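You operate a simulated robot arm through the tools that you are given. There is no shell and no other tool. Be economical: measure what you need, move in short steps, check, and stop when the job is done.

You are at the controls of a simulated robot arm. One attempt, no reset.

TASK
Set the small burner's crooked cap straight and try the flame.
Fine: burners off and cool first; grate onto the short worktop and back on; a flame of seconds, then off.
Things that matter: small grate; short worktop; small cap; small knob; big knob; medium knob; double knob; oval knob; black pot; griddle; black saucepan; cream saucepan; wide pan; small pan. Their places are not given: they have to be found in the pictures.

It is judged by the outcome, as a careful person would: the job done as asked, and still so three seconds after it is handed in. It fails if anything else is knocked over, pushed out of place, dropped, spilled or broken. Lids that push on must go on centred and level and be pressed home; caps that screw on are set level and turned clockwise until they are tight.

THE ROBOT
A 7-joint arm with a two-finger parallel gripper, fixed in place. Base frame: the origin is at the foot of the arm, x ahead of it, y to its left, z up. Readings come in cm, rad, newtons and seconds.
With the tool pointing down near the work surface it reaches from about 12 to 50 cm from the base axis. Its first joint turns from -1.152 to 1.152 rad. Payload 2.4 kg.
The TCP is the grasp point between the finger pads, 3 cm short of the fingertips. In the tool frame z runs along the fingers and y along their closing line. The gripper opens to 9.4 cm. The fingers are 2.8 cm wide and 1 cm thick; the gripper's body (5 by 9.6 cm) begins 5.5 cm behind the TCP.
Orientation is that of the tool frame in the base frame, as [roll, pitch, yaw] about the fixed x, y, z axes, in that order (R = Rz(yaw) Ry(pitch) Rx(roll)). With the fingers straight down and closing along the base's y, the tool's x points along the base's -x, its y along +y and its z along -z.

THE INTERFACE
- The arm moves only by the tool send_rows. Its argument "deltas" is text: rows parted by semicolons, each of 7 numbers parted by spaces: the shift along the tool's x, y, z in cm, then the turn, a rotation vector about the tool's x, y, z in rad, then the opening, from 0 (shut) to 1 (fully open). In form: tx ty tz wx wy wz gripper; .... A call has 1 to 8 rows; each row shifts and turns the commanded pose from where the row before left it, along the tool's axes as they then stand. A row lasts 0.2 s, in which the tool goes at most 5 cm and 0.15 rad; a call with a longer step from one row to the next is refused whole, and so is a gripper value outside its range. A pose out of reach is approached as far as the arm can. The call stops where the force on the tool passes 90 N (or 10 N more than at its start, if that is more) or the arm is blocked; 0.2 s more then pass. Each finger travels about 15.3 cm/s and halts on what it meets, pressing with about 44 N; the grip force reading is that of the motor and also rises with nothing between the fingers. The clock runs only during rows and for 0.2 s after the last one: add rows that do not move to give the fingers time. It gives the time, the measured TCP pose, the force on the tool (base axes), the opening and the grip force at its end, in the units of the frame above (readings bear some noise).
- Cameras (640 x 400 px; columns grow to the right, rows downward): "scene" is fixed at [2.26, 47, 143.21]; the picture's right is [-0.85, -0.53, 0.00], its down [-0.37, 0.59, -0.72] and it looks along [0.38, -0.61, -0.69] (base axes); focal length 304 px, centre (320, 200). "wrist" rides on the gripper at [-3.7, 0, -5.8] in the tool frame; the picture's right is [0.00, -1.00, 0.00], its down [0.97, 0.00, -0.24] and it looks along [0.24, 0.00, 0.97] (tool axes); focal length 218 px, centre (320, 200).
- grab_frame(camera): a new picture of that camera. It takes no simulated time.
- probe_pixels(camera, pixels): there is no depth. For up to 12 entries [column, row, z] of the newest picture of that camera ("zoom" is the newest enlarged one), the place [x, y] in the base frame at which the ray of that pixel passes the height z, good to about 0.3 cm. It takes no simulated time.
- inspect(camera, box): a new picture of the part [left, top, right, bottom] of that camera's present view, enlarged. It takes no simulated time.
- close_job(): hands the job in; it is judged then, once.

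Keep the steps short. Do not move on a guess: measure, check each grasp and each placing, and mend mistakes. In all there are 80 turns and 46 pictures (those below and enlarged ones count). Leave the gripper open and the arm clear of the work at the hand-in unless told otherwise, and finish with a single line.

The tools are called after "Emit:" as name(argument=value, ...) on one line, values as JSON. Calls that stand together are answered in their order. send_rows: Moves the arm, as the interface text tells. Its arguments: {"type":"object","properties":{"deltas":{"type":"string"}},"required":["deltas"]} The other tools are called the same way: grab_frame (camera) takes a picture; probe_pixels (camera, pixels) gives the place at which the rays of pixels pass given heights; inspect (camera, box) takes an enlarged picture of a part of a camera's view; close_job () hands the job in.

At the start:

```text
time_s: 0.0
eef_pos: [30.49, 21.55, 120.21]
orientation: [-3.141, 0.0, 3.14]
ft_force: [0.1, 0.4, -0.5]
finger_gap: 9.42
grip_force: 0.0
```

scene: 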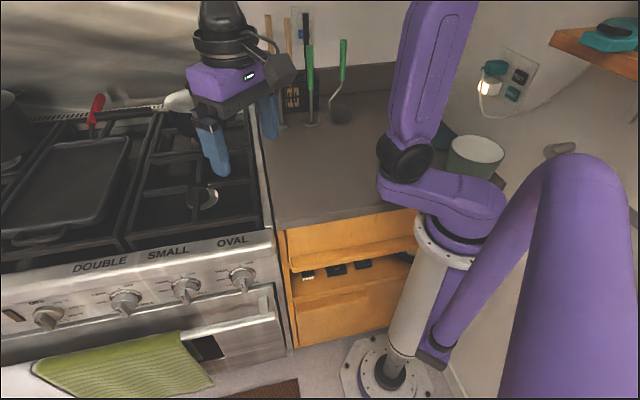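
wrist: 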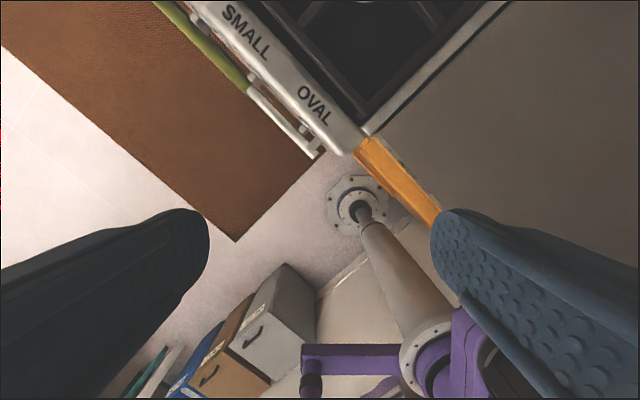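

I start by taking a closer look at the stove and the knobs in the scene view.

Emit:
inspect(camera="scene", box=[100, 80, 300, 205])

Emit:
inspect(camera="scene", box=[0, 200, 300, 388])

Emit:
probe_pixels(camera="scene", pixels=[[205, 195, 90], [205, 195, 10.3], [390, 370, 0], [186, 290, 85], [350, 150, 90], [350, 150, 10.3], [212, 165, 110]])

```text
3.20 times, centred on (200, 142) of scene
```

zoom: 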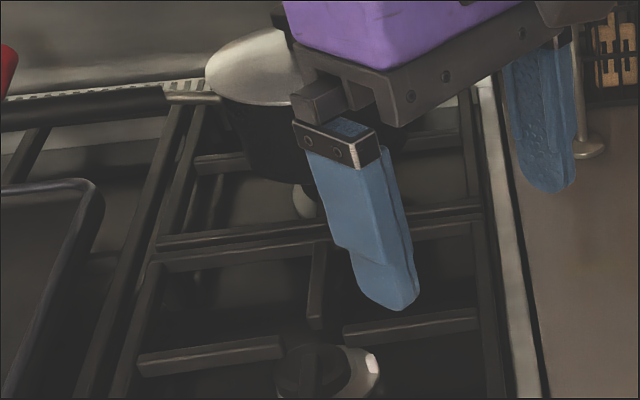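

```text
2.13 times, centred on (150, 294) of scene
```

zoom: 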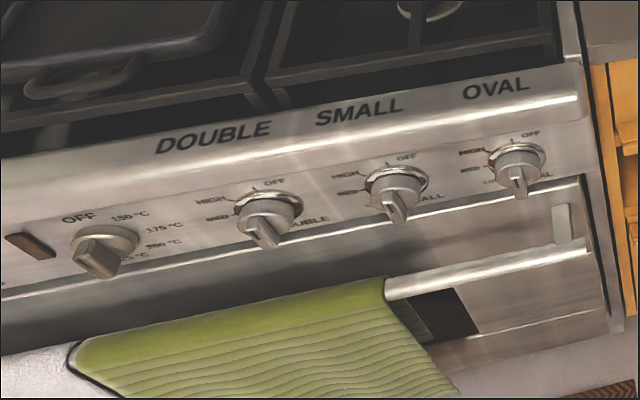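

```text
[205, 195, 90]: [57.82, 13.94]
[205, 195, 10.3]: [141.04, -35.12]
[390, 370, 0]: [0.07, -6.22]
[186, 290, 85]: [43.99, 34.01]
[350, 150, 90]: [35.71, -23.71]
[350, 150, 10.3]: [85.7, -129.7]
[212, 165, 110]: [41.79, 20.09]
```

I need the true heights of the worktop and stove. I compare the same points in both pictures: the stove/counter front corner and the post's foot.

Emit:
probe_pixels(camera="wrist", pixels=[[365, 132, 100], [365, 132, 90], [365, 132, 80], [365, 132, 60], [365, 132, 10.3], [358, 203, 0], [358, 203, 10], [358, 203, -60], [437, 222, 90], [437, 222, 10.3]])

Emit:
probe_pixels(camera="scene", pixels=[[275, 230, 100], [275, 230, 90], [275, 230, 80], [275, 230, 60], [275, 230, 10.3], [390, 370, 10], [390, 370, -60], [418, 210, 90], [418, 210, 10.3]])

```text
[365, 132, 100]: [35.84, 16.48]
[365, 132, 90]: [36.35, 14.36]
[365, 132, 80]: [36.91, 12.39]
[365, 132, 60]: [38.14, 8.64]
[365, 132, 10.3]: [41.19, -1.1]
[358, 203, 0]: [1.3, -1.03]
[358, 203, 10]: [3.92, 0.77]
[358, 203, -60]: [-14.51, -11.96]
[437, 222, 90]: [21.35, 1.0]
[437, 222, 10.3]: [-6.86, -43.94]
```

```text
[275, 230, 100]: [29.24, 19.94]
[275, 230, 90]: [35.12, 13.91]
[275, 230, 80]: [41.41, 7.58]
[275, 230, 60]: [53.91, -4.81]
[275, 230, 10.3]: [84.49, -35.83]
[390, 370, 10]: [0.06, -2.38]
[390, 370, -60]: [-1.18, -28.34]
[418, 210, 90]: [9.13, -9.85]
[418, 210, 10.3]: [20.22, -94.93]
```

Both views agree: the floor is z≈0 and the worktop is z≈90, with its stove-side front corner near (36,14). So the stove top is also near 90. I move the wrist camera forward over the stove to look for the small burner, staying high.

Emit:
send_rows(deltas="-4 -1 0 0 0 0 1;-4 -1 0 0 0 0 1;-3 -1 0 0 0 0 1;0 0 0 0 0 0 1")

Emit:
grab_frame(camera="wrist")

Emit:
grab_frame(camera="scene")

```text
time_s: 1.0
eef_pos: [41.48, 18.58, 120.07]
orientation: [3.141, -0.001, 3.141]
ft_force: [0.0, -0.3, -0.1]
finger_gap: 9.41
grip_force: 0.1
```

```text
41 pictures are left
```

wrist: 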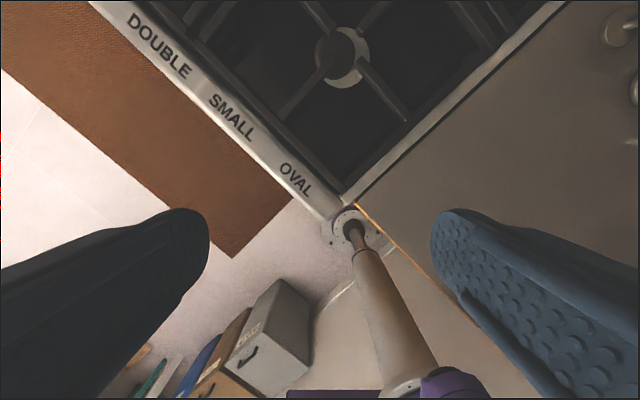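

```text
40 pictures are left
```

scene: 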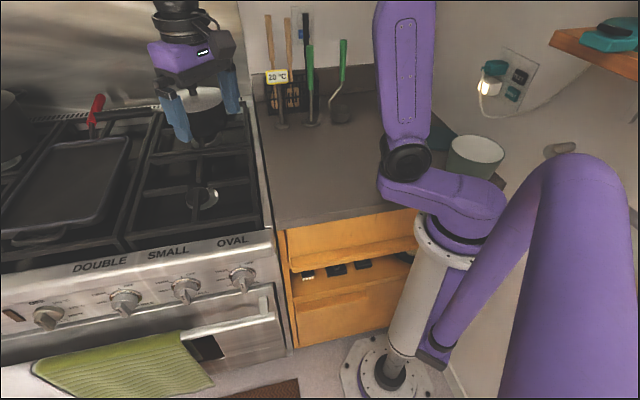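

The front-right burner, wrist (342,55), shows a dark cap displaced off its pale ring. A pan seems to stand on the rear burner, scene (205,105). I zoom on both.

Emit:
inspect(camera="wrist", box=[180, 0, 500, 200])

Emit:
inspect(camera="scene", box=[110, 80, 290, 265])

```text
2.00 times, centred on (340, 100) of wrist
```

zoom: 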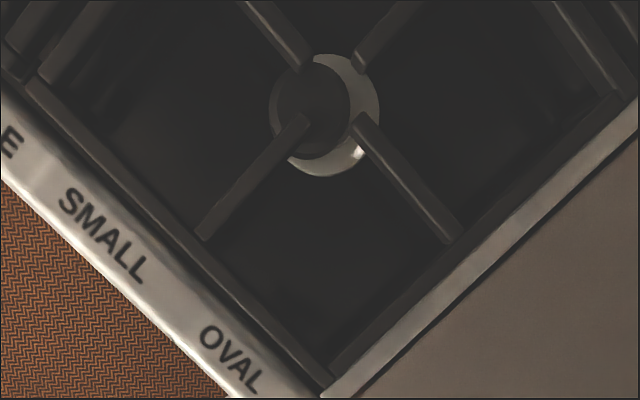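

```text
2.16 times, centred on (200, 172) of scene
```

zoom: 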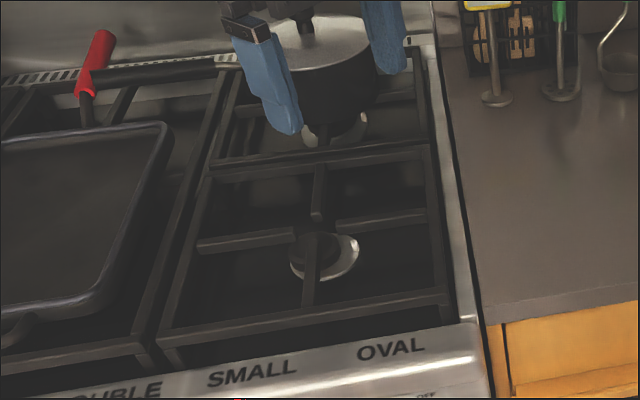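

The front-right grate is its own small square, and the burner under it has the crooked cap. The pan stands on the separate rear grate. Now I check the knob positions closely.

Emit:
inspect(camera="scene", box=[95, 255, 275, 335])

Emit:
inspect(camera="scene", box=[160, 260, 216, 316])

Emit:
probe_pixels(camera="wrist", pixels=[[348, 55, 90], [337, 55, 91], [338, 215, 90], [342, 195, 92], [499, 37, 92], [195, 42, 92], [100, 2, 90], [570, 2, 90], [363, 65, 92], [322, 75, 92], [334, 34, 92]])

Emit:
probe_pixels(camera="scene", pixels=[[205, 195, 90], [157, 252, 92], [157, 252, 91], [237, 222, 92], [222, 150, 92], [170, 160, 92], [186, 290, 82], [241, 278, 82], [125, 302, 82], [272, 232, 90]])

```text
3.56 times, centred on (185, 295) of scene
```

zoom: 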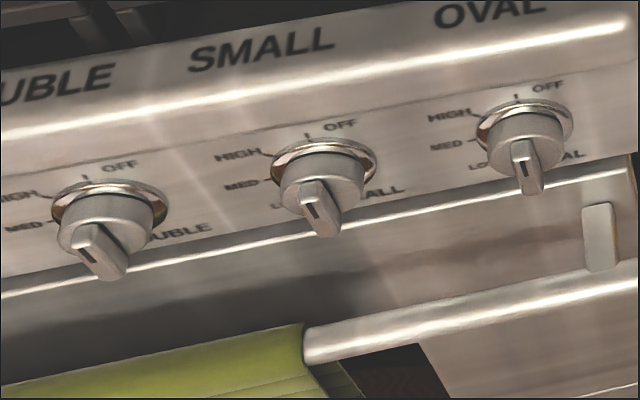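

```text
7.14 times, centred on (188, 288) of scene
```

zoom: 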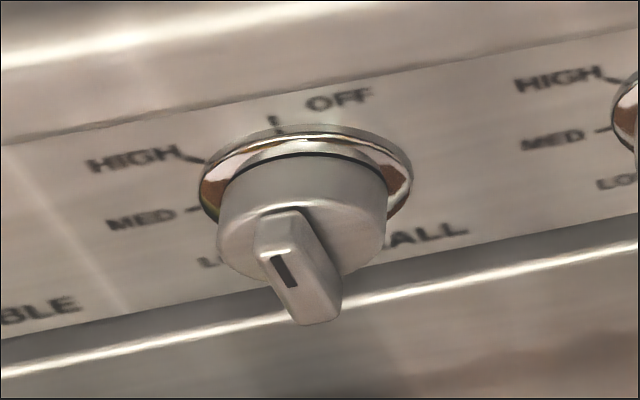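

```text
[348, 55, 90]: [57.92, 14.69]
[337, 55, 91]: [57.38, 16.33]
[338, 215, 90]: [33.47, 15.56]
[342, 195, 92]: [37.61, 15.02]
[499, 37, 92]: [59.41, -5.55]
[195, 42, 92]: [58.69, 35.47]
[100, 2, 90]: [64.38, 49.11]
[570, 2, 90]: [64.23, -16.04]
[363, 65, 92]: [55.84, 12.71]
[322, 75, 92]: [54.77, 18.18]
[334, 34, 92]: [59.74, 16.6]
```

```text
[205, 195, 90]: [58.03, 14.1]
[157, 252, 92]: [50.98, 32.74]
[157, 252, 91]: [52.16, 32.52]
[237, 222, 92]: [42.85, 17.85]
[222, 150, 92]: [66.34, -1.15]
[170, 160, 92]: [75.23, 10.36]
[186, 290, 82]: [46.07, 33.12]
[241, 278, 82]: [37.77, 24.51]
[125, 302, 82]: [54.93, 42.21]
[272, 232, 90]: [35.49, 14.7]
```

Pointer marks look to be up at OFF on all three knobs, and no flame is visible. The stove is turned about 45° in the base frame. I turn the tool 45° so its closing line runs along the stove front, then look again.

Emit:
send_rows(deltas="0 0 0 0 0 0.131 1;0 0 0 0 0 0.131 1;0 0 0 0 0 0.131 1;0 0 0 0 0 0.131 1;0 0 0 0 0 0.131 1;0 0 0 0 0 0.131 1;0 0 0 0 0 0 1")

Emit:
send_rows(deltas="-3 4 0 0 0 0 1;-2 4 0 0 0 0 1;0 0 0 0 0 0 1")

Emit:
grab_frame(camera="wrist")

```text
time_s: 2.6
eef_pos: [41.46, 18.54, 120.07]
orientation: [3.142, 0.0, 2.354]
ft_force: [0.6, -0.8, 0.8]
finger_gap: 9.42
grip_force: 0.0
```

```text
time_s: 3.4
eef_pos: [50.74, 20.69, 120.17]
orientation: [3.141, 0.001, 2.354]
ft_force: [0.5, 0.2, 0.2]
finger_gap: 9.43
grip_force: 0.0
```

```text
35 pictures are left
```

wrist: 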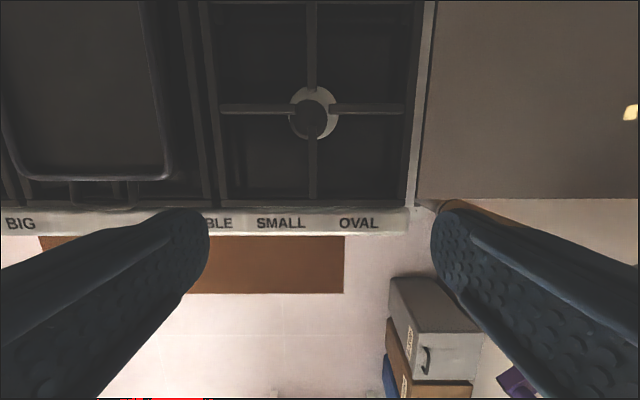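

The tool is now aligned with the stove. I measure the grate corners, finger bars, ring and cap in both views to fix heights.

Emit:
probe_pixels(camera="wrist", pixels=[[314, 112, 90], [309, 118, 92], [312, 145, 92], [312, 198, 92], [338, 108, 92], [402, 108, 92], [222, 109, 92], [288, 109, 92], [213, 203, 92], [408, 203, 92], [312, 82, 92], [430, 197, 90]])

Emit:
grab_frame(camera="scene")

Emit:
inspect(camera="scene", box=[120, 130, 280, 255])

```text
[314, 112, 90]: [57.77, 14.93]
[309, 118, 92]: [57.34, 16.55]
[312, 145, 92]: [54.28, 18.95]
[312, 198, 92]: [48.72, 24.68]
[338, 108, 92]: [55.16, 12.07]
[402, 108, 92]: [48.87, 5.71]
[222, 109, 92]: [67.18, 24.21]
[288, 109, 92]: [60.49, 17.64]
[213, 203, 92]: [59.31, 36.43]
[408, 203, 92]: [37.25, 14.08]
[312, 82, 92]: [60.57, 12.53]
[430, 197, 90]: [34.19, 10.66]
```

```text
34 pictures are left
```

scene: 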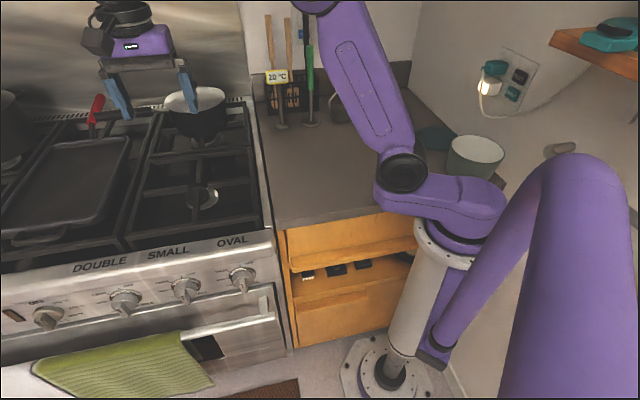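

```text
3.20 times, centred on (200, 192) of scene
```

zoom: 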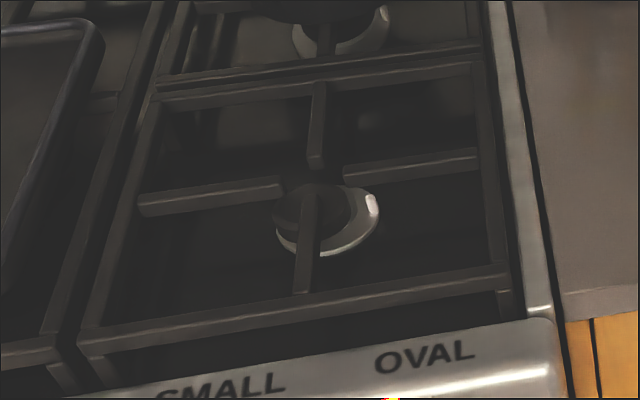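

Emit:
probe_pixels(camera="zoom", pixels=[[345, 167, 92], [345, 167, 94], [345, 167, 96], [283, 180, 92], [283, 180, 95], [307, 275, 92], [307, 275, 95], [515, 270, 92], [515, 270, 95], [82, 340, 92], [82, 340, 95], [316, 155, 92]])

Emit:
probe_pixels(camera="zoom", pixels=[[305, 285, 94], [165, 92, 94], [475, 62, 94], [318, 85, 94], [477, 152, 94], [138, 205, 94], [330, 220, 90], [330, 220, 88], [310, 205, 90], [310, 205, 92], [565, 315, 90]])

Emit:
probe_pixels(camera="wrist", pixels=[[312, 145, 94], [338, 108, 94], [288, 109, 94], [213, 203, 94], [408, 203, 94], [402, 108, 94], [222, 109, 94], [312, 82, 94], [314, 112, 88], [312, 198, 94], [302, 0, 94], [415, 0, 94]])

```text
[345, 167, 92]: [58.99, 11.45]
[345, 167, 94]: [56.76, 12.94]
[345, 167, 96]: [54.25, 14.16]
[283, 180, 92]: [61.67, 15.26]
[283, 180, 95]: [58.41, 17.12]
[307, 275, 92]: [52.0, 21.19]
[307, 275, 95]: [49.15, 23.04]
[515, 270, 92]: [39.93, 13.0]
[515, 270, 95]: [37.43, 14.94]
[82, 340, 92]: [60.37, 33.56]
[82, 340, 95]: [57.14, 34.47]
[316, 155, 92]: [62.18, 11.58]
```

```text
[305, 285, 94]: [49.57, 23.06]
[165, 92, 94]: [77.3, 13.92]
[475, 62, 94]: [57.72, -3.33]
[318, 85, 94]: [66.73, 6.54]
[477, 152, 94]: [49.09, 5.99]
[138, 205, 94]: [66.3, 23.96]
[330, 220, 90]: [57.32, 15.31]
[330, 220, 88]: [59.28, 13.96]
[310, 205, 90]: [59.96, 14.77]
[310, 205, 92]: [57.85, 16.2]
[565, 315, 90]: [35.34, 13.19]
```

```text
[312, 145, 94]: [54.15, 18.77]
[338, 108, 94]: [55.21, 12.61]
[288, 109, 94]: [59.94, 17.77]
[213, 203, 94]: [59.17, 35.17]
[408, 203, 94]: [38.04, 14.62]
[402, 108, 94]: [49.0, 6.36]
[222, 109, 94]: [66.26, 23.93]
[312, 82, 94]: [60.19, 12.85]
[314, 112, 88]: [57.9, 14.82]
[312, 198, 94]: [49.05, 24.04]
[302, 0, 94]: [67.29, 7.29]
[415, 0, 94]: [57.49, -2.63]
```

The grate top is at z≈94, its centre near (57.7,15.1), about 28×26 cm. The best grasp is the front finger bar near (53.5,19.3). Before lifting I look over the worktop to make sure there is free room for the grate.

Emit:
send_rows(deltas="-0.5 -4.75 0 0 0 0 1;-0.5 -4.75 0 0 0 0 1;-0.5 -4.75 0 0 0 0 1;-0.5 -4.75 0 0 0 0 1;-0.5 -4.75 0 0 0 0 1;-0.5 -4.75 0 0 0 0 1;0 0 0 0 0 0 1")

Emit:
grab_frame(camera="wrist")

Emit:
grab_frame(camera="scene")

```text
time_s: 5.0
eef_pos: [32.71, -1.71, 120.06]
orientation: [-3.141, 0.0, 2.356]
ft_force: [-0.6, -0.1, -0.5]
finger_gap: 9.39
grip_force: 0.1
```

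```text
32 pictures are left
```

wrist: 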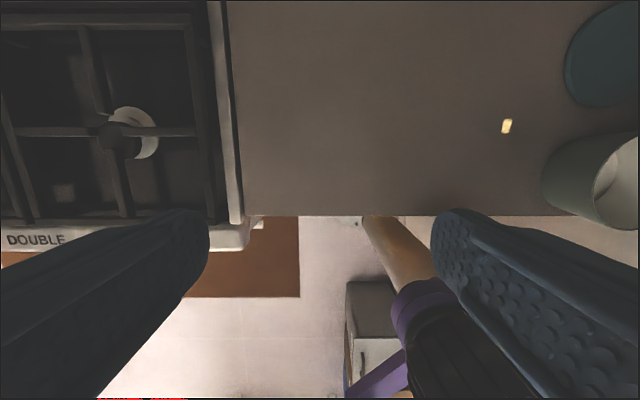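

```text
31 pictures are left
```

scene: 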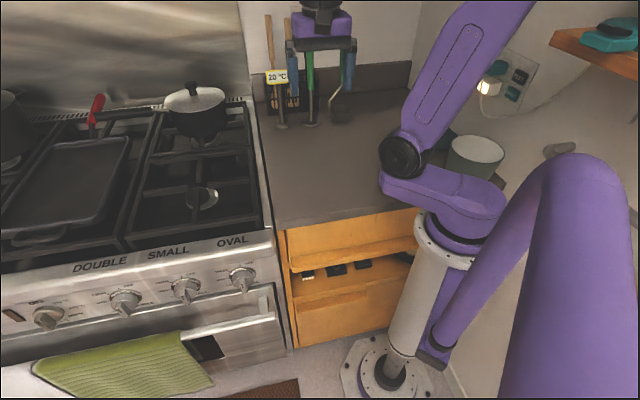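

The worktop is free from the stove edge (col 240) to the pot/bowl at col 545. I measure that room and look at the yellow spot.

Emit:
probe_pixels(camera="wrist", pixels=[[245, 213, 90], [243, 100, 90], [545, 205, 90], [545, 160, 100], [570, 80, 90], [507, 125, 90], [450, 100, 90], [430, 213, 90], [230, 2, 90]])

Emit:
inspect(camera="wrist", box=[440, 0, 640, 240])

```text
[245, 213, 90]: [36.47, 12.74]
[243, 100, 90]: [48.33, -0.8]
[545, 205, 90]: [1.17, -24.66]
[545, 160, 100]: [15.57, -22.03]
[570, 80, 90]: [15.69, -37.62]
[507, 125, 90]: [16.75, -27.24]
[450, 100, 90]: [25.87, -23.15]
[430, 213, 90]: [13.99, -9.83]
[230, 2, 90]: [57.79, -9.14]
```

```text
1.67 times, centred on (540, 120) of wrist
```

zoom: 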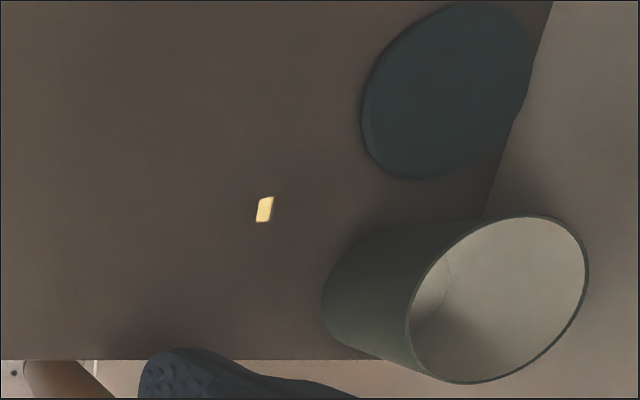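

The worktop has about 50 cm of free width (the yellow spot is only a light reflection). Planned grate centre on it: (36.5,−11.3). Now I go above the front finger bar at (53.5,19.3), z 105.

Emit:
send_rows(deltas="0 4.9 0 0 0 0 1;0 4.9 0 0 0 0 1;0 4.9 0 0 0 0 1;0 4.9 0 0 0 0 1;0 5 0 0 0 0 1;0.1 5 0 0 0 0 1;0 0 0 0 0 0 1")

Emit:
send_rows(deltas="0 0 4 0 0 0 1;0 0 4 0 0 0 0.8;0 0 4 0 0 0 0.6;0 0 3 0 0 0 0.5;0 0 0 0 0 0 0.5;0 0 0 0 0 0 0.5")

Emit:
grab_frame(camera="wrist")

```text
time_s: 6.6
eef_pos: [53.23, 19.24, 120.05]
orientation: [3.141, 0.0, 2.354]
ft_force: [-0.6, 0.1, -0.2]
finger_gap: 9.38
grip_force: 0.0
```

```text
time_s: 8.0
eef_pos: [53.24, 19.35, 105.24]
orientation: [3.14, 0.0, 2.353]
ft_force: [-0.4, 0.0, -1.3]
finger_gap: 4.7
grip_force: 0.1
```

```text
29 pictures are left
```

wrist: 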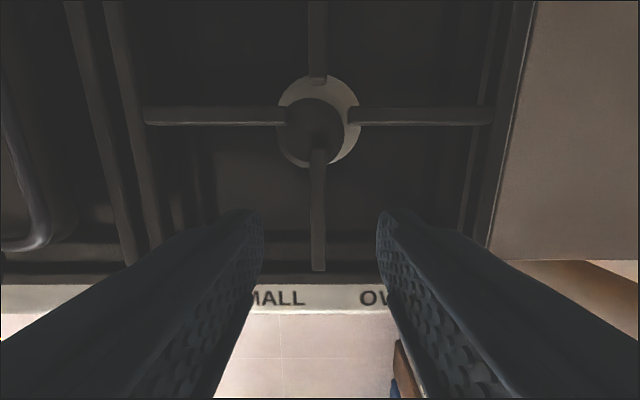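

The bar, at col 318, is centred between the fingers. I measure its tip (318,150), its outer end (318,268) and the cap.

Emit:
probe_pixels(camera="wrist", pixels=[[318, 150, 94], [318, 268, 94], [318, 80, 94], [285, 116, 94], [350, 116, 94], [145, 116, 94], [493, 116, 94], [320, 120, 90], [312, 128, 91], [318, 20, 94]])

Emit:
inspect(camera="wrist", box=[240, 60, 400, 180])

```text
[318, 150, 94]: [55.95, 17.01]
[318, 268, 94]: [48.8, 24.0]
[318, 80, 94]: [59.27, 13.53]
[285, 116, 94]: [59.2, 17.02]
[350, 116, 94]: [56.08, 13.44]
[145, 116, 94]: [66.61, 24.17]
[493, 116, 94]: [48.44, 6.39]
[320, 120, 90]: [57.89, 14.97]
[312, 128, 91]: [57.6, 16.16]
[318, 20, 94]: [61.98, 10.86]
```

```text
3.33 times, centred on (320, 120) of wrist
```

zoom: 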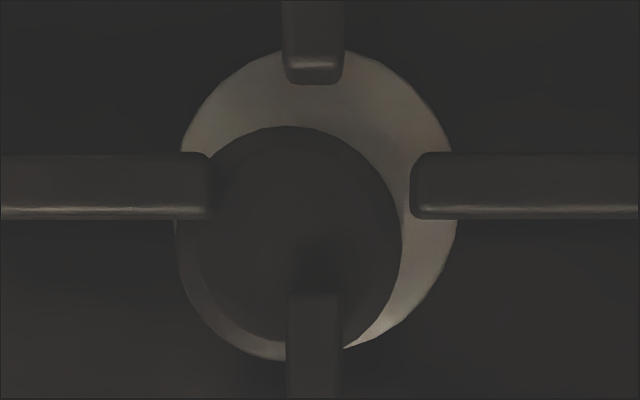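

Ring centre (57.7,15.1), cap centre about (57.6,16.2), i.e. leaning forward-left. I lower to z≈93.5 with the pads 4.3–7.1 cm from the centre, clear of the cap.

Emit:
send_rows(deltas="-0.15 0 4 0 0 0 0.5;-0.15 0 4 0 0 0 0.5;0 0 2 0 0 0 0.5;0 0 1.7 0 0 0 0.5;0 0 0 0 0 0 0.5")

Emit:
grab_frame(camera="wrist")

```text
time_s: 9.2
eef_pos: [53.75, 19.37, 93.57]
orientation: [3.141, 0.001, 2.355]
ft_force: [0.1, 0.1, 1.3]
finger_gap: 4.67
grip_force: 0.1
```

```text
27 pictures are left
```

wrist: 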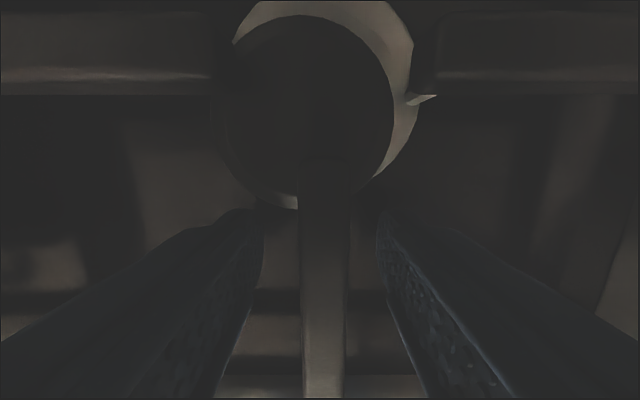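

Fingers straddle the bar with the cap ahead of them. I close on the bar, then check the gap.

Emit:
send_rows(deltas="0 0 0 0 0 0 0.3;0 0 0 0 0 0 0.1;0 0 0 0 0 0 0;0 0 0 0 0 0 0;0 0 0 0 0 0 0")

Emit:
send_rows(deltas="0 0 -0.3 0 0 0 0;0 0 -0.3 0 0 0 0;0 0 -0.4 0 0 0 0;0 0 -0.5 0 0 0 0;0 0 -0.5 0 0 0 0;0 0 0 0 0 0 0")

Emit:
inspect(camera="scene", box=[110, 80, 290, 265])

```text
time_s: 10.4
eef_pos: [53.62, 19.35, 93.64]
orientation: [-3.141, 0.002, 2.354]
ft_force: [-1.1, -1.7, -0.4]
finger_gap: 1.74
grip_force: 43.9
```

```text
time_s: 11.8
eef_pos: [53.78, 19.1, 95.46]
orientation: [-3.139, 0.0, 2.355]
ft_force: [0.2, -1.3, -7.0]
finger_gap: 1.26
grip_force: 43.6
```

```text
2.16 times, centred on (200, 172) of scene
```

zoom: 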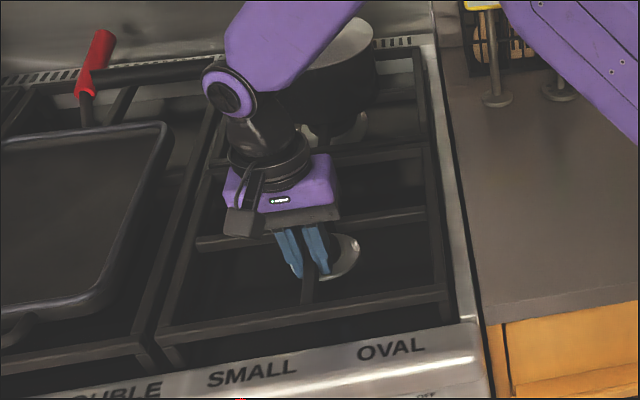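

Gap is 1.26 cm and load 7 N. I check whether the grate came along.

Emit:
grab_frame(camera="wrist")

```text
25 pictures are left
```

wrist: 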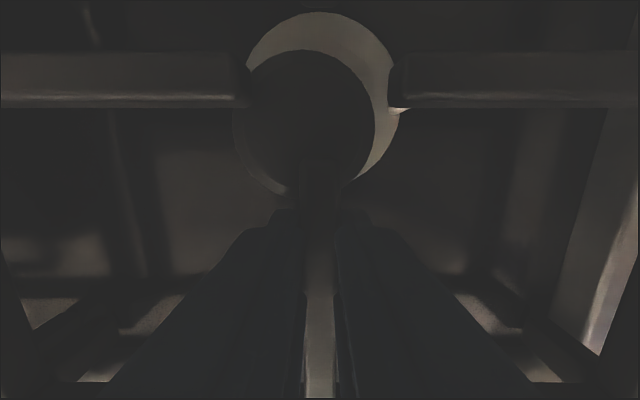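

The grate bars look barely raised, so the pads seem to have slipped up the bar. I lift just 0.4 cm more to read the load and find out whether it holds.

Emit:
send_rows(deltas="0 0 -0.1 0 0 0 0;0 0 -0.1 0 0 0 0;0 0 -0.1 0 0 0 0;0 0 -0.1 0 0 0 0;0 0 0 0 0 0 0;0 0 0 0 0 0 0")

Emit:
grab_frame(camera="scene")

```text
time_s: 13.2
eef_pos: [53.7, 19.14, 95.92]
orientation: [-3.141, -0.001, 2.355]
ft_force: [-0.3, 0.3, -7.4]
finger_gap: 1.25
grip_force: 44.0
```

```text
24 pictures are left
```

scene: 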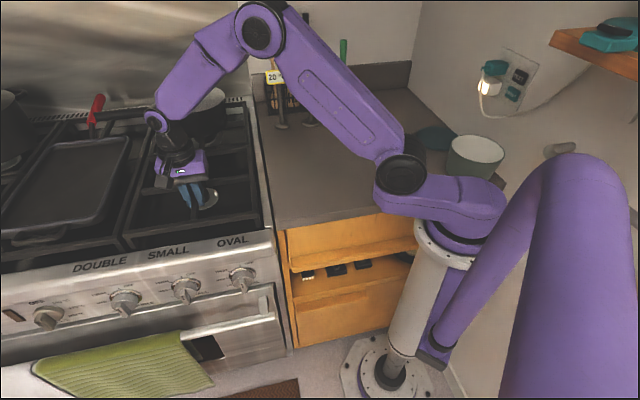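

Emit:
inspect(camera="scene", box=[120, 130, 280, 255])

```text
3.20 times, centred on (200, 192) of scene
```

zoom: 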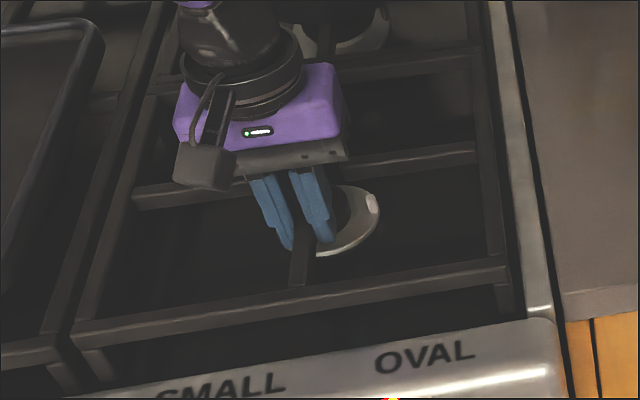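

The whole grate has risen about 1 cm, and the load is steady at 7.4 N with a constant gap, so it is carried. The pads slipped slightly at first. I raise slowly another 4 cm and check.

Emit:
send_rows(deltas="0 0 -0.5 0 0 0 0;0 0 -0.5 0 0 0 0;0 0 -0.6 0 0 0 0;0 0 -0.8 0 0 0 0;0 0 -0.8 0 0 0 0;0 0 -0.8 0 0 0 0;0 0 0 0 0 0 0")

Emit:
grab_frame(camera="wrist")

Emit:
inspect(camera="scene", box=[120, 130, 280, 255])

```text
time_s: 14.8
eef_pos: [53.68, 19.23, 99.93]
orientation: [-3.142, 0.0, 2.354]
ft_force: [0.7, -0.1, -6.3]
finger_gap: 1.26
grip_force: 43.6
```

```text
22 pictures are left
```

wrist: 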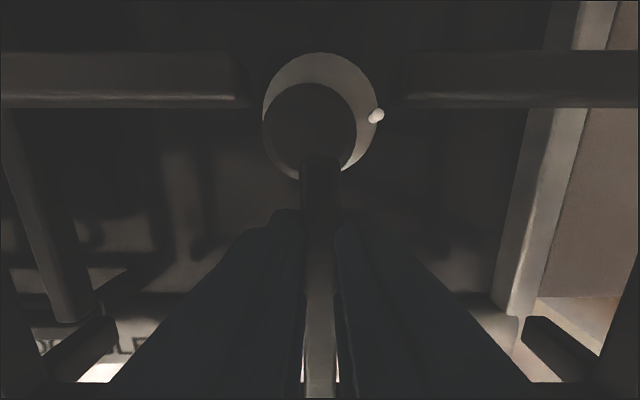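

```text
3.20 times, centred on (200, 192) of scene
```

zoom: 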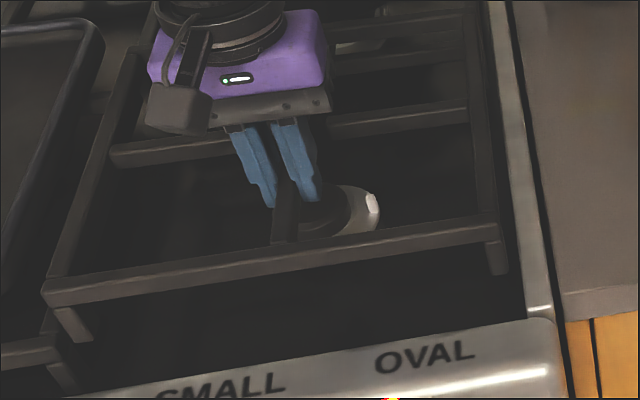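

The grate is held level and steady (gap 1.26 cm). I raise it to z≈105 and carry it right, along the stove front direction, toward the worktop.

Emit:
send_rows(deltas="0 0 -1.5 0 0 0 0;0 0 -2 0 0 0 0;0 0 -1.5 0 0 0 0;0 -1.5 0 0 0 0 0;0 -3 0 0 0 0 0;0 -3.5 0 0 0 0 0;0 -3.5 0 0 0 0 0;0 -3.5 0 0 0 0 0")

Emit:
send_rows(deltas="0 -3.5 0 0 0 0 0;-0.5 -3.5 0 0 0 0 0;-0.7 -3.5 0 0 0 0 0;-0.8 -3.5 0 0 0 0 0;-0.8 -3 0 0 0 0 0;-0.8 -1.7 0 0 0 0 0;0 0 0 0 0 0 0")

Emit:
grab_frame(camera="scene")

```text
time_s: 16.6
eef_pos: [43.03, 8.51, 104.83]
orientation: [-3.141, -0.001, 2.356]
ft_force: [0.5, 0.2, -6.2]
finger_gap: 1.28
grip_force: 44.3
```

```text
time_s: 18.2
eef_pos: [32.19, -7.25, 104.87]
orientation: [3.14, 0.001, 2.353]
ft_force: [0.4, 0.0, -6.9]
finger_gap: 1.25
grip_force: 44.4
```

```text
20 pictures are left
```

scene: 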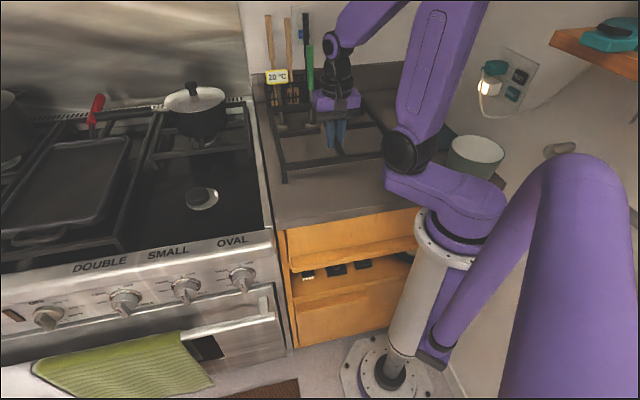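

Emit:
inspect(camera="scene", box=[240, 60, 440, 220])

Emit:
grab_frame(camera="wrist")

```text
2.50 times, centred on (340, 140) of scene
```

zoom: 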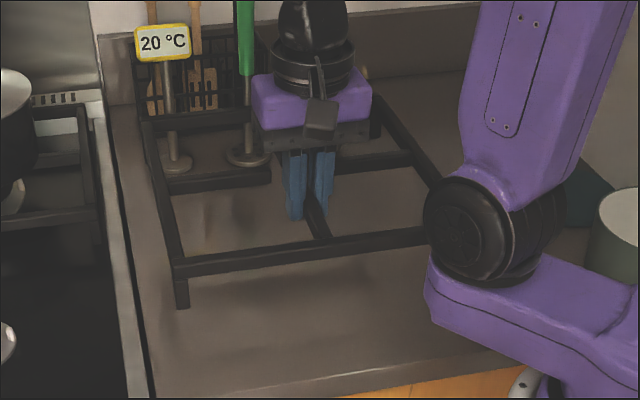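

```text
18 pictures are left
```

wrist: 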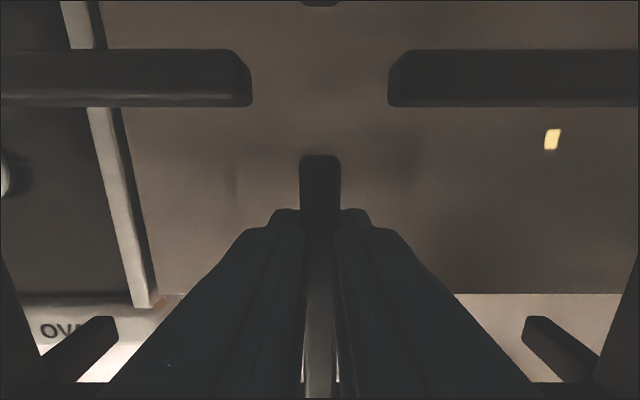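

The "20 °C" sign reads cool. I check that the grate's back edge clears the feet of the utensils standing at the worktop's back, zoom (175,162) and (247,157).

Emit:
probe_pixels(camera="zoom", pixels=[[175, 162, 90], [247, 157, 90], [175, 162, 94], [247, 157, 94], [180, 268, 104], [180, 268, 103], [148, 128, 104], [430, 232, 104], [440, 230, 104], [170, 173, 90], [245, 167, 90]])

```text
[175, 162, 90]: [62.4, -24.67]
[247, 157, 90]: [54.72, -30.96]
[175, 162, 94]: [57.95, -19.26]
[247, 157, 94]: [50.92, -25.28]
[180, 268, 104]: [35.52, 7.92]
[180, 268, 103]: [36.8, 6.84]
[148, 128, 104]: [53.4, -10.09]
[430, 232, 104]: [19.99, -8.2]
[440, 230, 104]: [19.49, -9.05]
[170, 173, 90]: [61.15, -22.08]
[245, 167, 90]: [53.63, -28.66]
```

Clear on all sides: the utensil feet are about 8 cm behind the grate's back edge, and its front edge is about 2.7 cm inside the worktop. I shift 1.5 cm left, away from the elbow, then lower to z 97.

Emit:
send_rows(deltas="0 1.5 1 0 0 0 0;0 0 2 0 0 0 0;0 0 2 0 0 0 0;0 0 2 0 0 0 0;0 0 1 0 0 0 0;0 0 0 0 0 0 0")

Emit:
send_rows(deltas="0 0 0.4 0 0 0 0;0 0 0.4 0 0 0 0;0 0 0.3 0 0 0 0;0 0 0 0 0 0 0")

```text
time_s: 19.6
eef_pos: [33.28, -6.06, 97.0]
orientation: [-3.141, 0.0, 2.355]
ft_force: [-0.3, 0.0, -5.7]
finger_gap: 1.28
grip_force: 43.7
```

```text
time_s: 20.2
eef_pos: [33.54, -6.14, 96.56]
orientation: [3.14, 0.003, 2.353]
ft_force: [-7.5, 1.5, 26.7]
finger_gap: 1.25
grip_force: 44.1
stopped in row 3: the force on the tool passed its limit (the readings are from after the stop); the commanded pose is now the measured one
```

Contact at z≈96.6. I check that the feet are on the worktop and nothing else is touching.

Emit:
inspect(camera="scene", box=[240, 80, 440, 240])

```text
2.50 times, centred on (340, 160) of scene
```

zoom: 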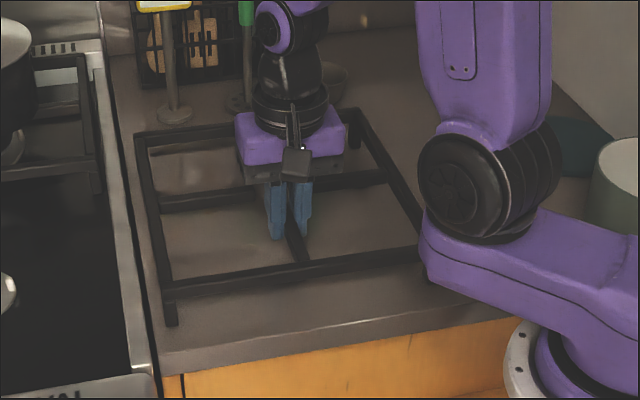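

Emit:
probe_pixels(camera="zoom", pixels=[[171, 326, 90], [171, 326, 91], [171, 326, 92], [168, 287, 94], [168, 287, 95], [168, 287, 96], [160, 375, 90]])

Emit:
send_rows(deltas="0 0 -0.1 0 0 0 0;0 0 0 0 0 0 0;0 0 0 0 0 0 0")

```text
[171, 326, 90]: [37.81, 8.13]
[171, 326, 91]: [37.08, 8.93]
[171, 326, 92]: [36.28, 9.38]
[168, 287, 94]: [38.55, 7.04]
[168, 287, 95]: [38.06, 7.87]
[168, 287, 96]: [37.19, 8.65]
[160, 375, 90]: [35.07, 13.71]
```

```text
time_s: 21.0
eef_pos: [33.65, -6.13, 96.55]
orientation: [3.14, 0.001, 2.354]
ft_force: [1.0, -0.2, -6.8]
finger_gap: 1.27
grip_force: 44.4
```

The foot at z 90 and the corner at z≈95 line up, so the feet are practically on the worktop. I settle 0.15 cm, then open slowly and read.

Emit:
send_rows(deltas="0 0 0.1 0 0 0 0;0 0 0.05 0 0 0 0;0 0 0 0 0 0 0.15;0 0 0 0 0 0 0.3;0 0 0 0 0 0 0.45;0 0 0 0 0 0 0.45")

Emit:
send_rows(deltas="0 0 -2 0 0 0 0.45;0 0 -4 0 0 0 0.45;0 0 -5 0 0 0 0.45;0 0 -5 0 0 0 0.45;0 0 0 0 0 0 0.45")

```text
time_s: 22.4
eef_pos: [33.52, -6.3, 96.38]
orientation: [3.14, 0.002, 2.353]
ft_force: [-0.5, -0.2, -0.4]
finger_gap: 4.25
grip_force: 0.1
```

```text
time_s: 23.6
eef_pos: [33.55, -5.98, 112.33]
orientation: [3.14, 0.002, 2.352]
ft_force: [-0.3, 0.2, 0.3]
finger_gap: 4.24
grip_force: 0.1
```

The grate is released. Now I go back above the burner to look at the uncovered cap.

Emit:
send_rows(deltas="0.5 4.6 0 0 0 0 0.8;0.5 4.6 0 0 0 0 1;0.6 4.6 0 0 0 0 1;0.6 4.6 0 0 0 0 1;0.6 4.6 0 0 0 0 1;0.6 4.6 0 0 0 0 1;0.5 4.6 0 0 0 0 1;0 0 3 0 0 0 1")

Emit:
inspect(camera="wrist", box=[240, 50, 400, 150])

Emit:
inspect(camera="scene", box=[170, 160, 240, 230])

```text
time_s: 25.4
eef_pos: [53.62, 19.58, 109.36]
orientation: [3.141, 0.001, 2.354]
ft_force: [0.3, 0.1, 0.4]
finger_gap: 9.4
grip_force: 0.0
```

```text
4.00 times, centred on (320, 100) of wrist
```

zoom: 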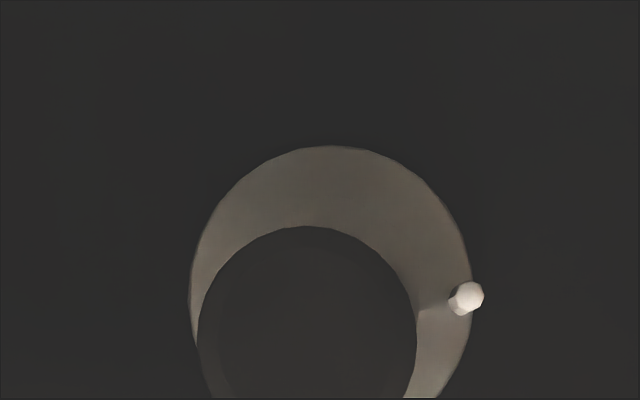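

```text
5.71 times, centred on (205, 195) of scene
```

zoom: 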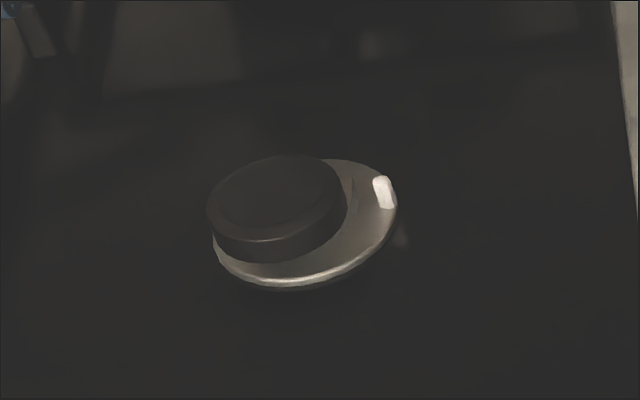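

Emit:
probe_pixels(camera="zoom", pixels=[[275, 198, 91], [275, 198, 92], [305, 222, 89], [305, 222, 90], [207, 205, 91], [345, 192, 91], [280, 155, 91], [270, 240, 91], [397, 205, 89], [213, 245, 89], [385, 195, 90]])

Emit:
grab_frame(camera="wrist")

```text
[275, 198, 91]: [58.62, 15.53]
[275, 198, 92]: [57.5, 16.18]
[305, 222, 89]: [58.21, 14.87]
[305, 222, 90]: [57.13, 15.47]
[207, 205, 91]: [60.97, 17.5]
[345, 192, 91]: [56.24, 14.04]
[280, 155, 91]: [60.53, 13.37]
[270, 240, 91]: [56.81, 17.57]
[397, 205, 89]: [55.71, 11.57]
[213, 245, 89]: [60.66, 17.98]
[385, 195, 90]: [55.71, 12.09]
```

```text
14 pictures are left
```

wrist: 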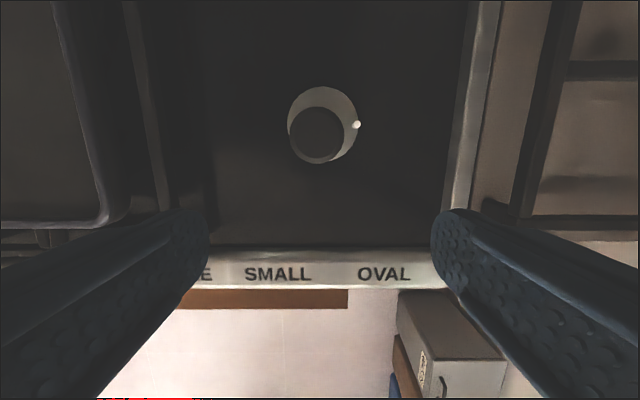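

Emit:
probe_pixels(camera="wrist", pixels=[[322, 125, 89], [322, 125, 90], [287, 125, 89.5], [358, 125, 89.5], [322, 87, 89.5], [322, 163, 89.5], [317, 133, 91], [289, 133, 91], [345, 133, 91], [316, 106, 91], [317, 160, 91], [357, 124, 90]])

Emit:
inspect(camera="wrist", box=[272, 80, 368, 176])

```text
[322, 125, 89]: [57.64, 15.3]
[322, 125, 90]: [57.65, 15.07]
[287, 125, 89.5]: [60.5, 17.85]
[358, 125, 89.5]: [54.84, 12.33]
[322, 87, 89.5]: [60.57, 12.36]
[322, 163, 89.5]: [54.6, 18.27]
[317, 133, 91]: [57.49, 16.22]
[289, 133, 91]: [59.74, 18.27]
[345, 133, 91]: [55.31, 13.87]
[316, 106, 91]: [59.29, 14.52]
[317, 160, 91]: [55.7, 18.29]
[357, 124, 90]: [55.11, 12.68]
```

```text
4.17 times, centred on (320, 128) of wrist
```

zoom: 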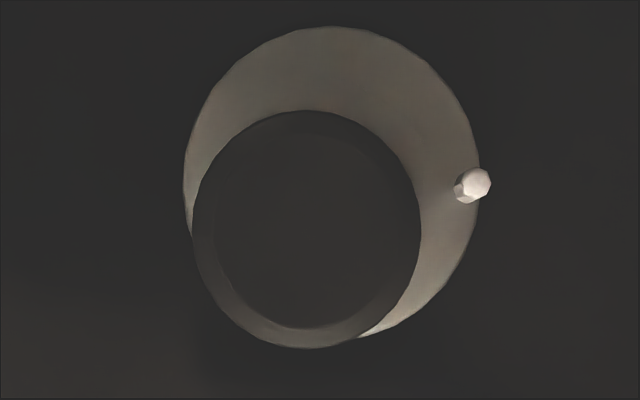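

Cap Ø≈5.8 cm, top at z≈91.9, centre (57.45,16.25). The ring centre is (57.65,15.15), with the igniter at (55.1,12.7). Closing along the stove front would hit the igniter, so I turn the tool back 45° and close along base y, then go down above the cap to z 98.

Emit:
send_rows(deltas="0 0 0 0 0 -0.131 1;0 0 0 0 0 -0.131 1;0 0 0 0 0 -0.131 1;0 0 0 0 0 -0.131 1;0 0 0 0 0 -0.131 1;0 0 0 0 0 -0.131 1;0 0 0 0 0 0 0.85")

Emit:
send_rows(deltas="-2 -1.7 0 0 0 0 0.85;-1.85 -1.6 0 0 0 0 0.85;0 0 4 0 0 0 0.85;0 0 4 0 0 0 0.85;0 0 3 0 0 0 0.85;0 0 0 0 0 0 0.85")

Emit:
grab_frame(camera="wrist")

```text
time_s: 27.0
eef_pos: [53.63, 19.32, 109.63]
orientation: [-3.141, 0.004, -3.141]
ft_force: [-0.7, 0.2, -0.3]
finger_gap: 8.0
grip_force: 0.1
```

```text
time_s: 28.4
eef_pos: [57.46, 15.94, 98.31]
orientation: [-3.141, 0.004, 3.14]
ft_force: [-0.2, 0.6, -0.2]
finger_gap: 7.98
grip_force: 0.1
```

```text
12 pictures are left
```

wrist: 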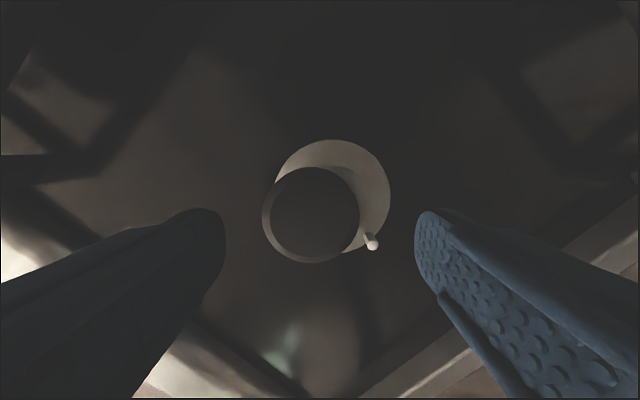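

Emit:
probe_pixels(camera="wrist", pixels=[[311, 215, 91], [262, 215, 91], [360, 215, 91], [311, 167, 91], [311, 263, 91], [332, 198, 89.5], [390, 198, 89.5], [332, 140, 89.5], [372, 242, 91], [345, 252, 89.5]])

Emit:
inspect(camera="scene", box=[170, 160, 240, 230])

```text
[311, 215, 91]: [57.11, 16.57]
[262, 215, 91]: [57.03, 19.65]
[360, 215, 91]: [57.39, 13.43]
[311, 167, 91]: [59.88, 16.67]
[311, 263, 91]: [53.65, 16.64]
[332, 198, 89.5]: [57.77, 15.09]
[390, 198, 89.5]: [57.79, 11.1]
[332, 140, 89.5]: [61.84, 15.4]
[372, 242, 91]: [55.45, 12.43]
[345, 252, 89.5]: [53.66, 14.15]
```

```text
5.71 times, centred on (205, 195) of scene
```

zoom: 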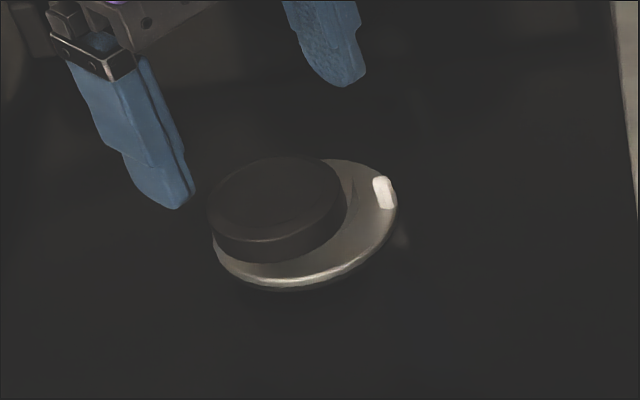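

The cap centre is about (57.15,16.5) and the ring centre (57.75,15.15). I shift 0.5 cm in y, keep x at 57.5 so the right finger clears the igniter, and lower to z≈93.4.

Emit:
send_rows(deltas="0 0.5 1 0 0 0 0.8;0 0 1.5 0 0 0 0.8;0 0 1.2 0 0 0 0.8;0 0 1.2 0 0 0 0.8;0 0 0 0 0 0 0.8")

Emit:
grab_frame(camera="wrist")

```text
time_s: 29.6
eef_pos: [57.48, 16.81, 94.04]
orientation: [-3.141, 0.009, 3.141]
ft_force: [-24.2, -1.6, 67.6]
finger_gap: 7.6
grip_force: 1.0
```

```text
10 pictures are left
```

wrist: 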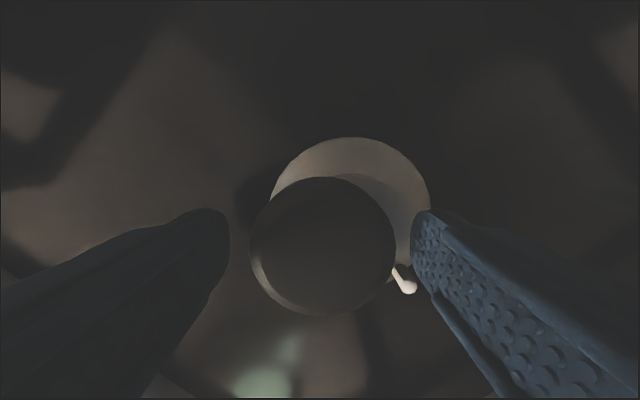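

Force of 67 N: a fingertip is resting on the ring's rim at z≈91. I back up 0.5 cm at once.

Emit:
send_rows(deltas="0 0 -0.7 0 0 0 0.8;0 0 0 0 0 0 0.8")

```text
time_s: 30.2
eef_pos: [57.39, 16.47, 94.08]
orientation: [-3.142, 0.002, 3.141]
ft_force: [1.9, -0.2, 1.2]
finger_gap: 7.44
grip_force: 0.0
```

Free now at z 94.1 (tips 91.1), well centred in y. I close gently on the cap's sides.

Emit:
send_rows(deltas="0 0 0 0 0 0 0.72;0 0 0 0 0 0 0.66;0 0 0 0 0 0 0.62;0 0 0 0 0 0 0.58;0 0 0 0 0 0 0.5;0 0 0 0 0 0 0.5")

Emit:
inspect(camera="scene", box=[170, 160, 240, 230])

```text
time_s: 31.6
eef_pos: [57.36, 15.92, 94.08]
orientation: [-3.136, -0.006, 3.135]
ft_force: [-6.9, -26.3, -20.5]
finger_gap: 6.22
grip_force: 13.5
```

```text
5.71 times, centred on (205, 195) of scene
```

zoom: 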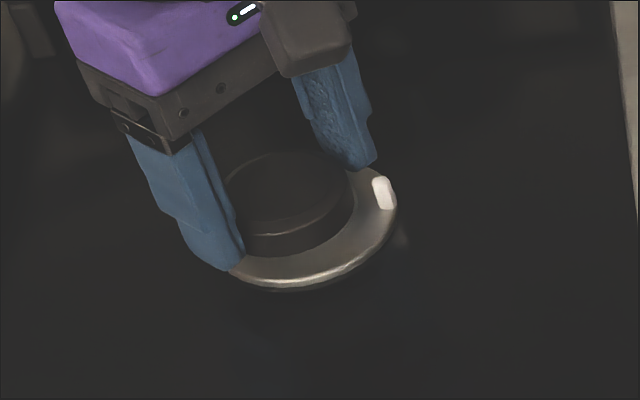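

The cap now looks level and more central, as if it dropped toward its seat, and the seat resists sideways (−26 N in y). I open and look from above before deciding.

Emit:
send_rows(deltas="0 0 0 0 0 0 0.65;0 0 0 0 0 0 0.8;0 0 -2 0 0 0 0.8;0 0 -2 0 0 0 0.8;1 0 -4 0 0 0 0.8;1 0 -4 0 0 0 0.8;0 0 0 0 0 0 0.8")

Emit:
inspect(camera="wrist", box=[260, 100, 400, 240])

```text
time_s: 33.2
eef_pos: [55.55, 16.47, 106.15]
orientation: [3.141, 0.002, 3.14]
ft_force: [-0.8, 0.0, -0.2]
finger_gap: 7.53
grip_force: 0.1
```

```text
2.86 times, centred on (330, 170) of wrist
```

zoom: 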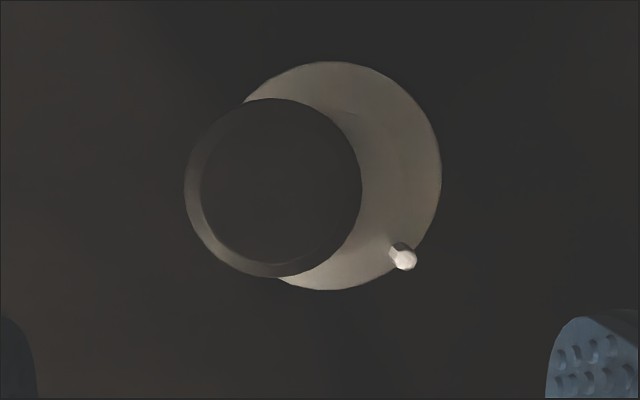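

The cap is still off (zoom centre (273,187) against the ring's (328,176)). It has to be lifted and set. I measure again.

Emit:
probe_pixels(camera="zoom", pixels=[[273, 187, 91], [273, 187, 92], [273, 187, 92.5], [328, 176, 90], [328, 176, 91], [403, 258, 91], [184, 187, 92], [362, 187, 92], [442, 176, 90.5], [328, 62, 90.5], [328, 290, 90.5]])

```text
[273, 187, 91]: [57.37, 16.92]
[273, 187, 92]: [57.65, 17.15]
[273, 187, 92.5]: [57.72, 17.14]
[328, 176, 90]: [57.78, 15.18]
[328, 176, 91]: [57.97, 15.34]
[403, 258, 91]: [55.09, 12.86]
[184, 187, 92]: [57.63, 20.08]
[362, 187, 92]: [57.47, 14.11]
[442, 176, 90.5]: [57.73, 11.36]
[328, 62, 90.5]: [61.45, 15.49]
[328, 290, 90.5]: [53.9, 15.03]
```

Cap centre (57.6,17.0), Ø≈6.1; ring centre (57.75,15.2). I centre the open fingers on the cap, lower to z 94.2 (tips above the rim), then grip firmly.

Emit:
send_rows(deltas="-1 0.25 4 0 0 0 0.8;-1.05 0.28 4 0 0 0 0.8;0 0 2.5 0 0 0 0.8;0 0 1.4 0 0 0 0.8;0 0 0 0 0 0 0.8")

Emit:
send_rows(deltas="0 0 0 0 0 0 0.7;0 0 0 0 0 0 0.64;0 0 0 0 0 0 0.5;0 0 0 0 0 0 0.3;0 0 0 0 0 0 0.3")

```text
time_s: 34.4
eef_pos: [57.44, 16.89, 94.32]
orientation: [3.141, 0.003, 3.139]
ft_force: [-0.8, 0.0, -0.2]
finger_gap: 7.49
grip_force: 0.1
```

```text
time_s: 35.6
eef_pos: [57.44, 16.98, 94.38]
orientation: [3.141, 0.002, 3.138]
ft_force: [-0.8, 0.3, 0.7]
finger_gap: 5.43
grip_force: 44.1
```

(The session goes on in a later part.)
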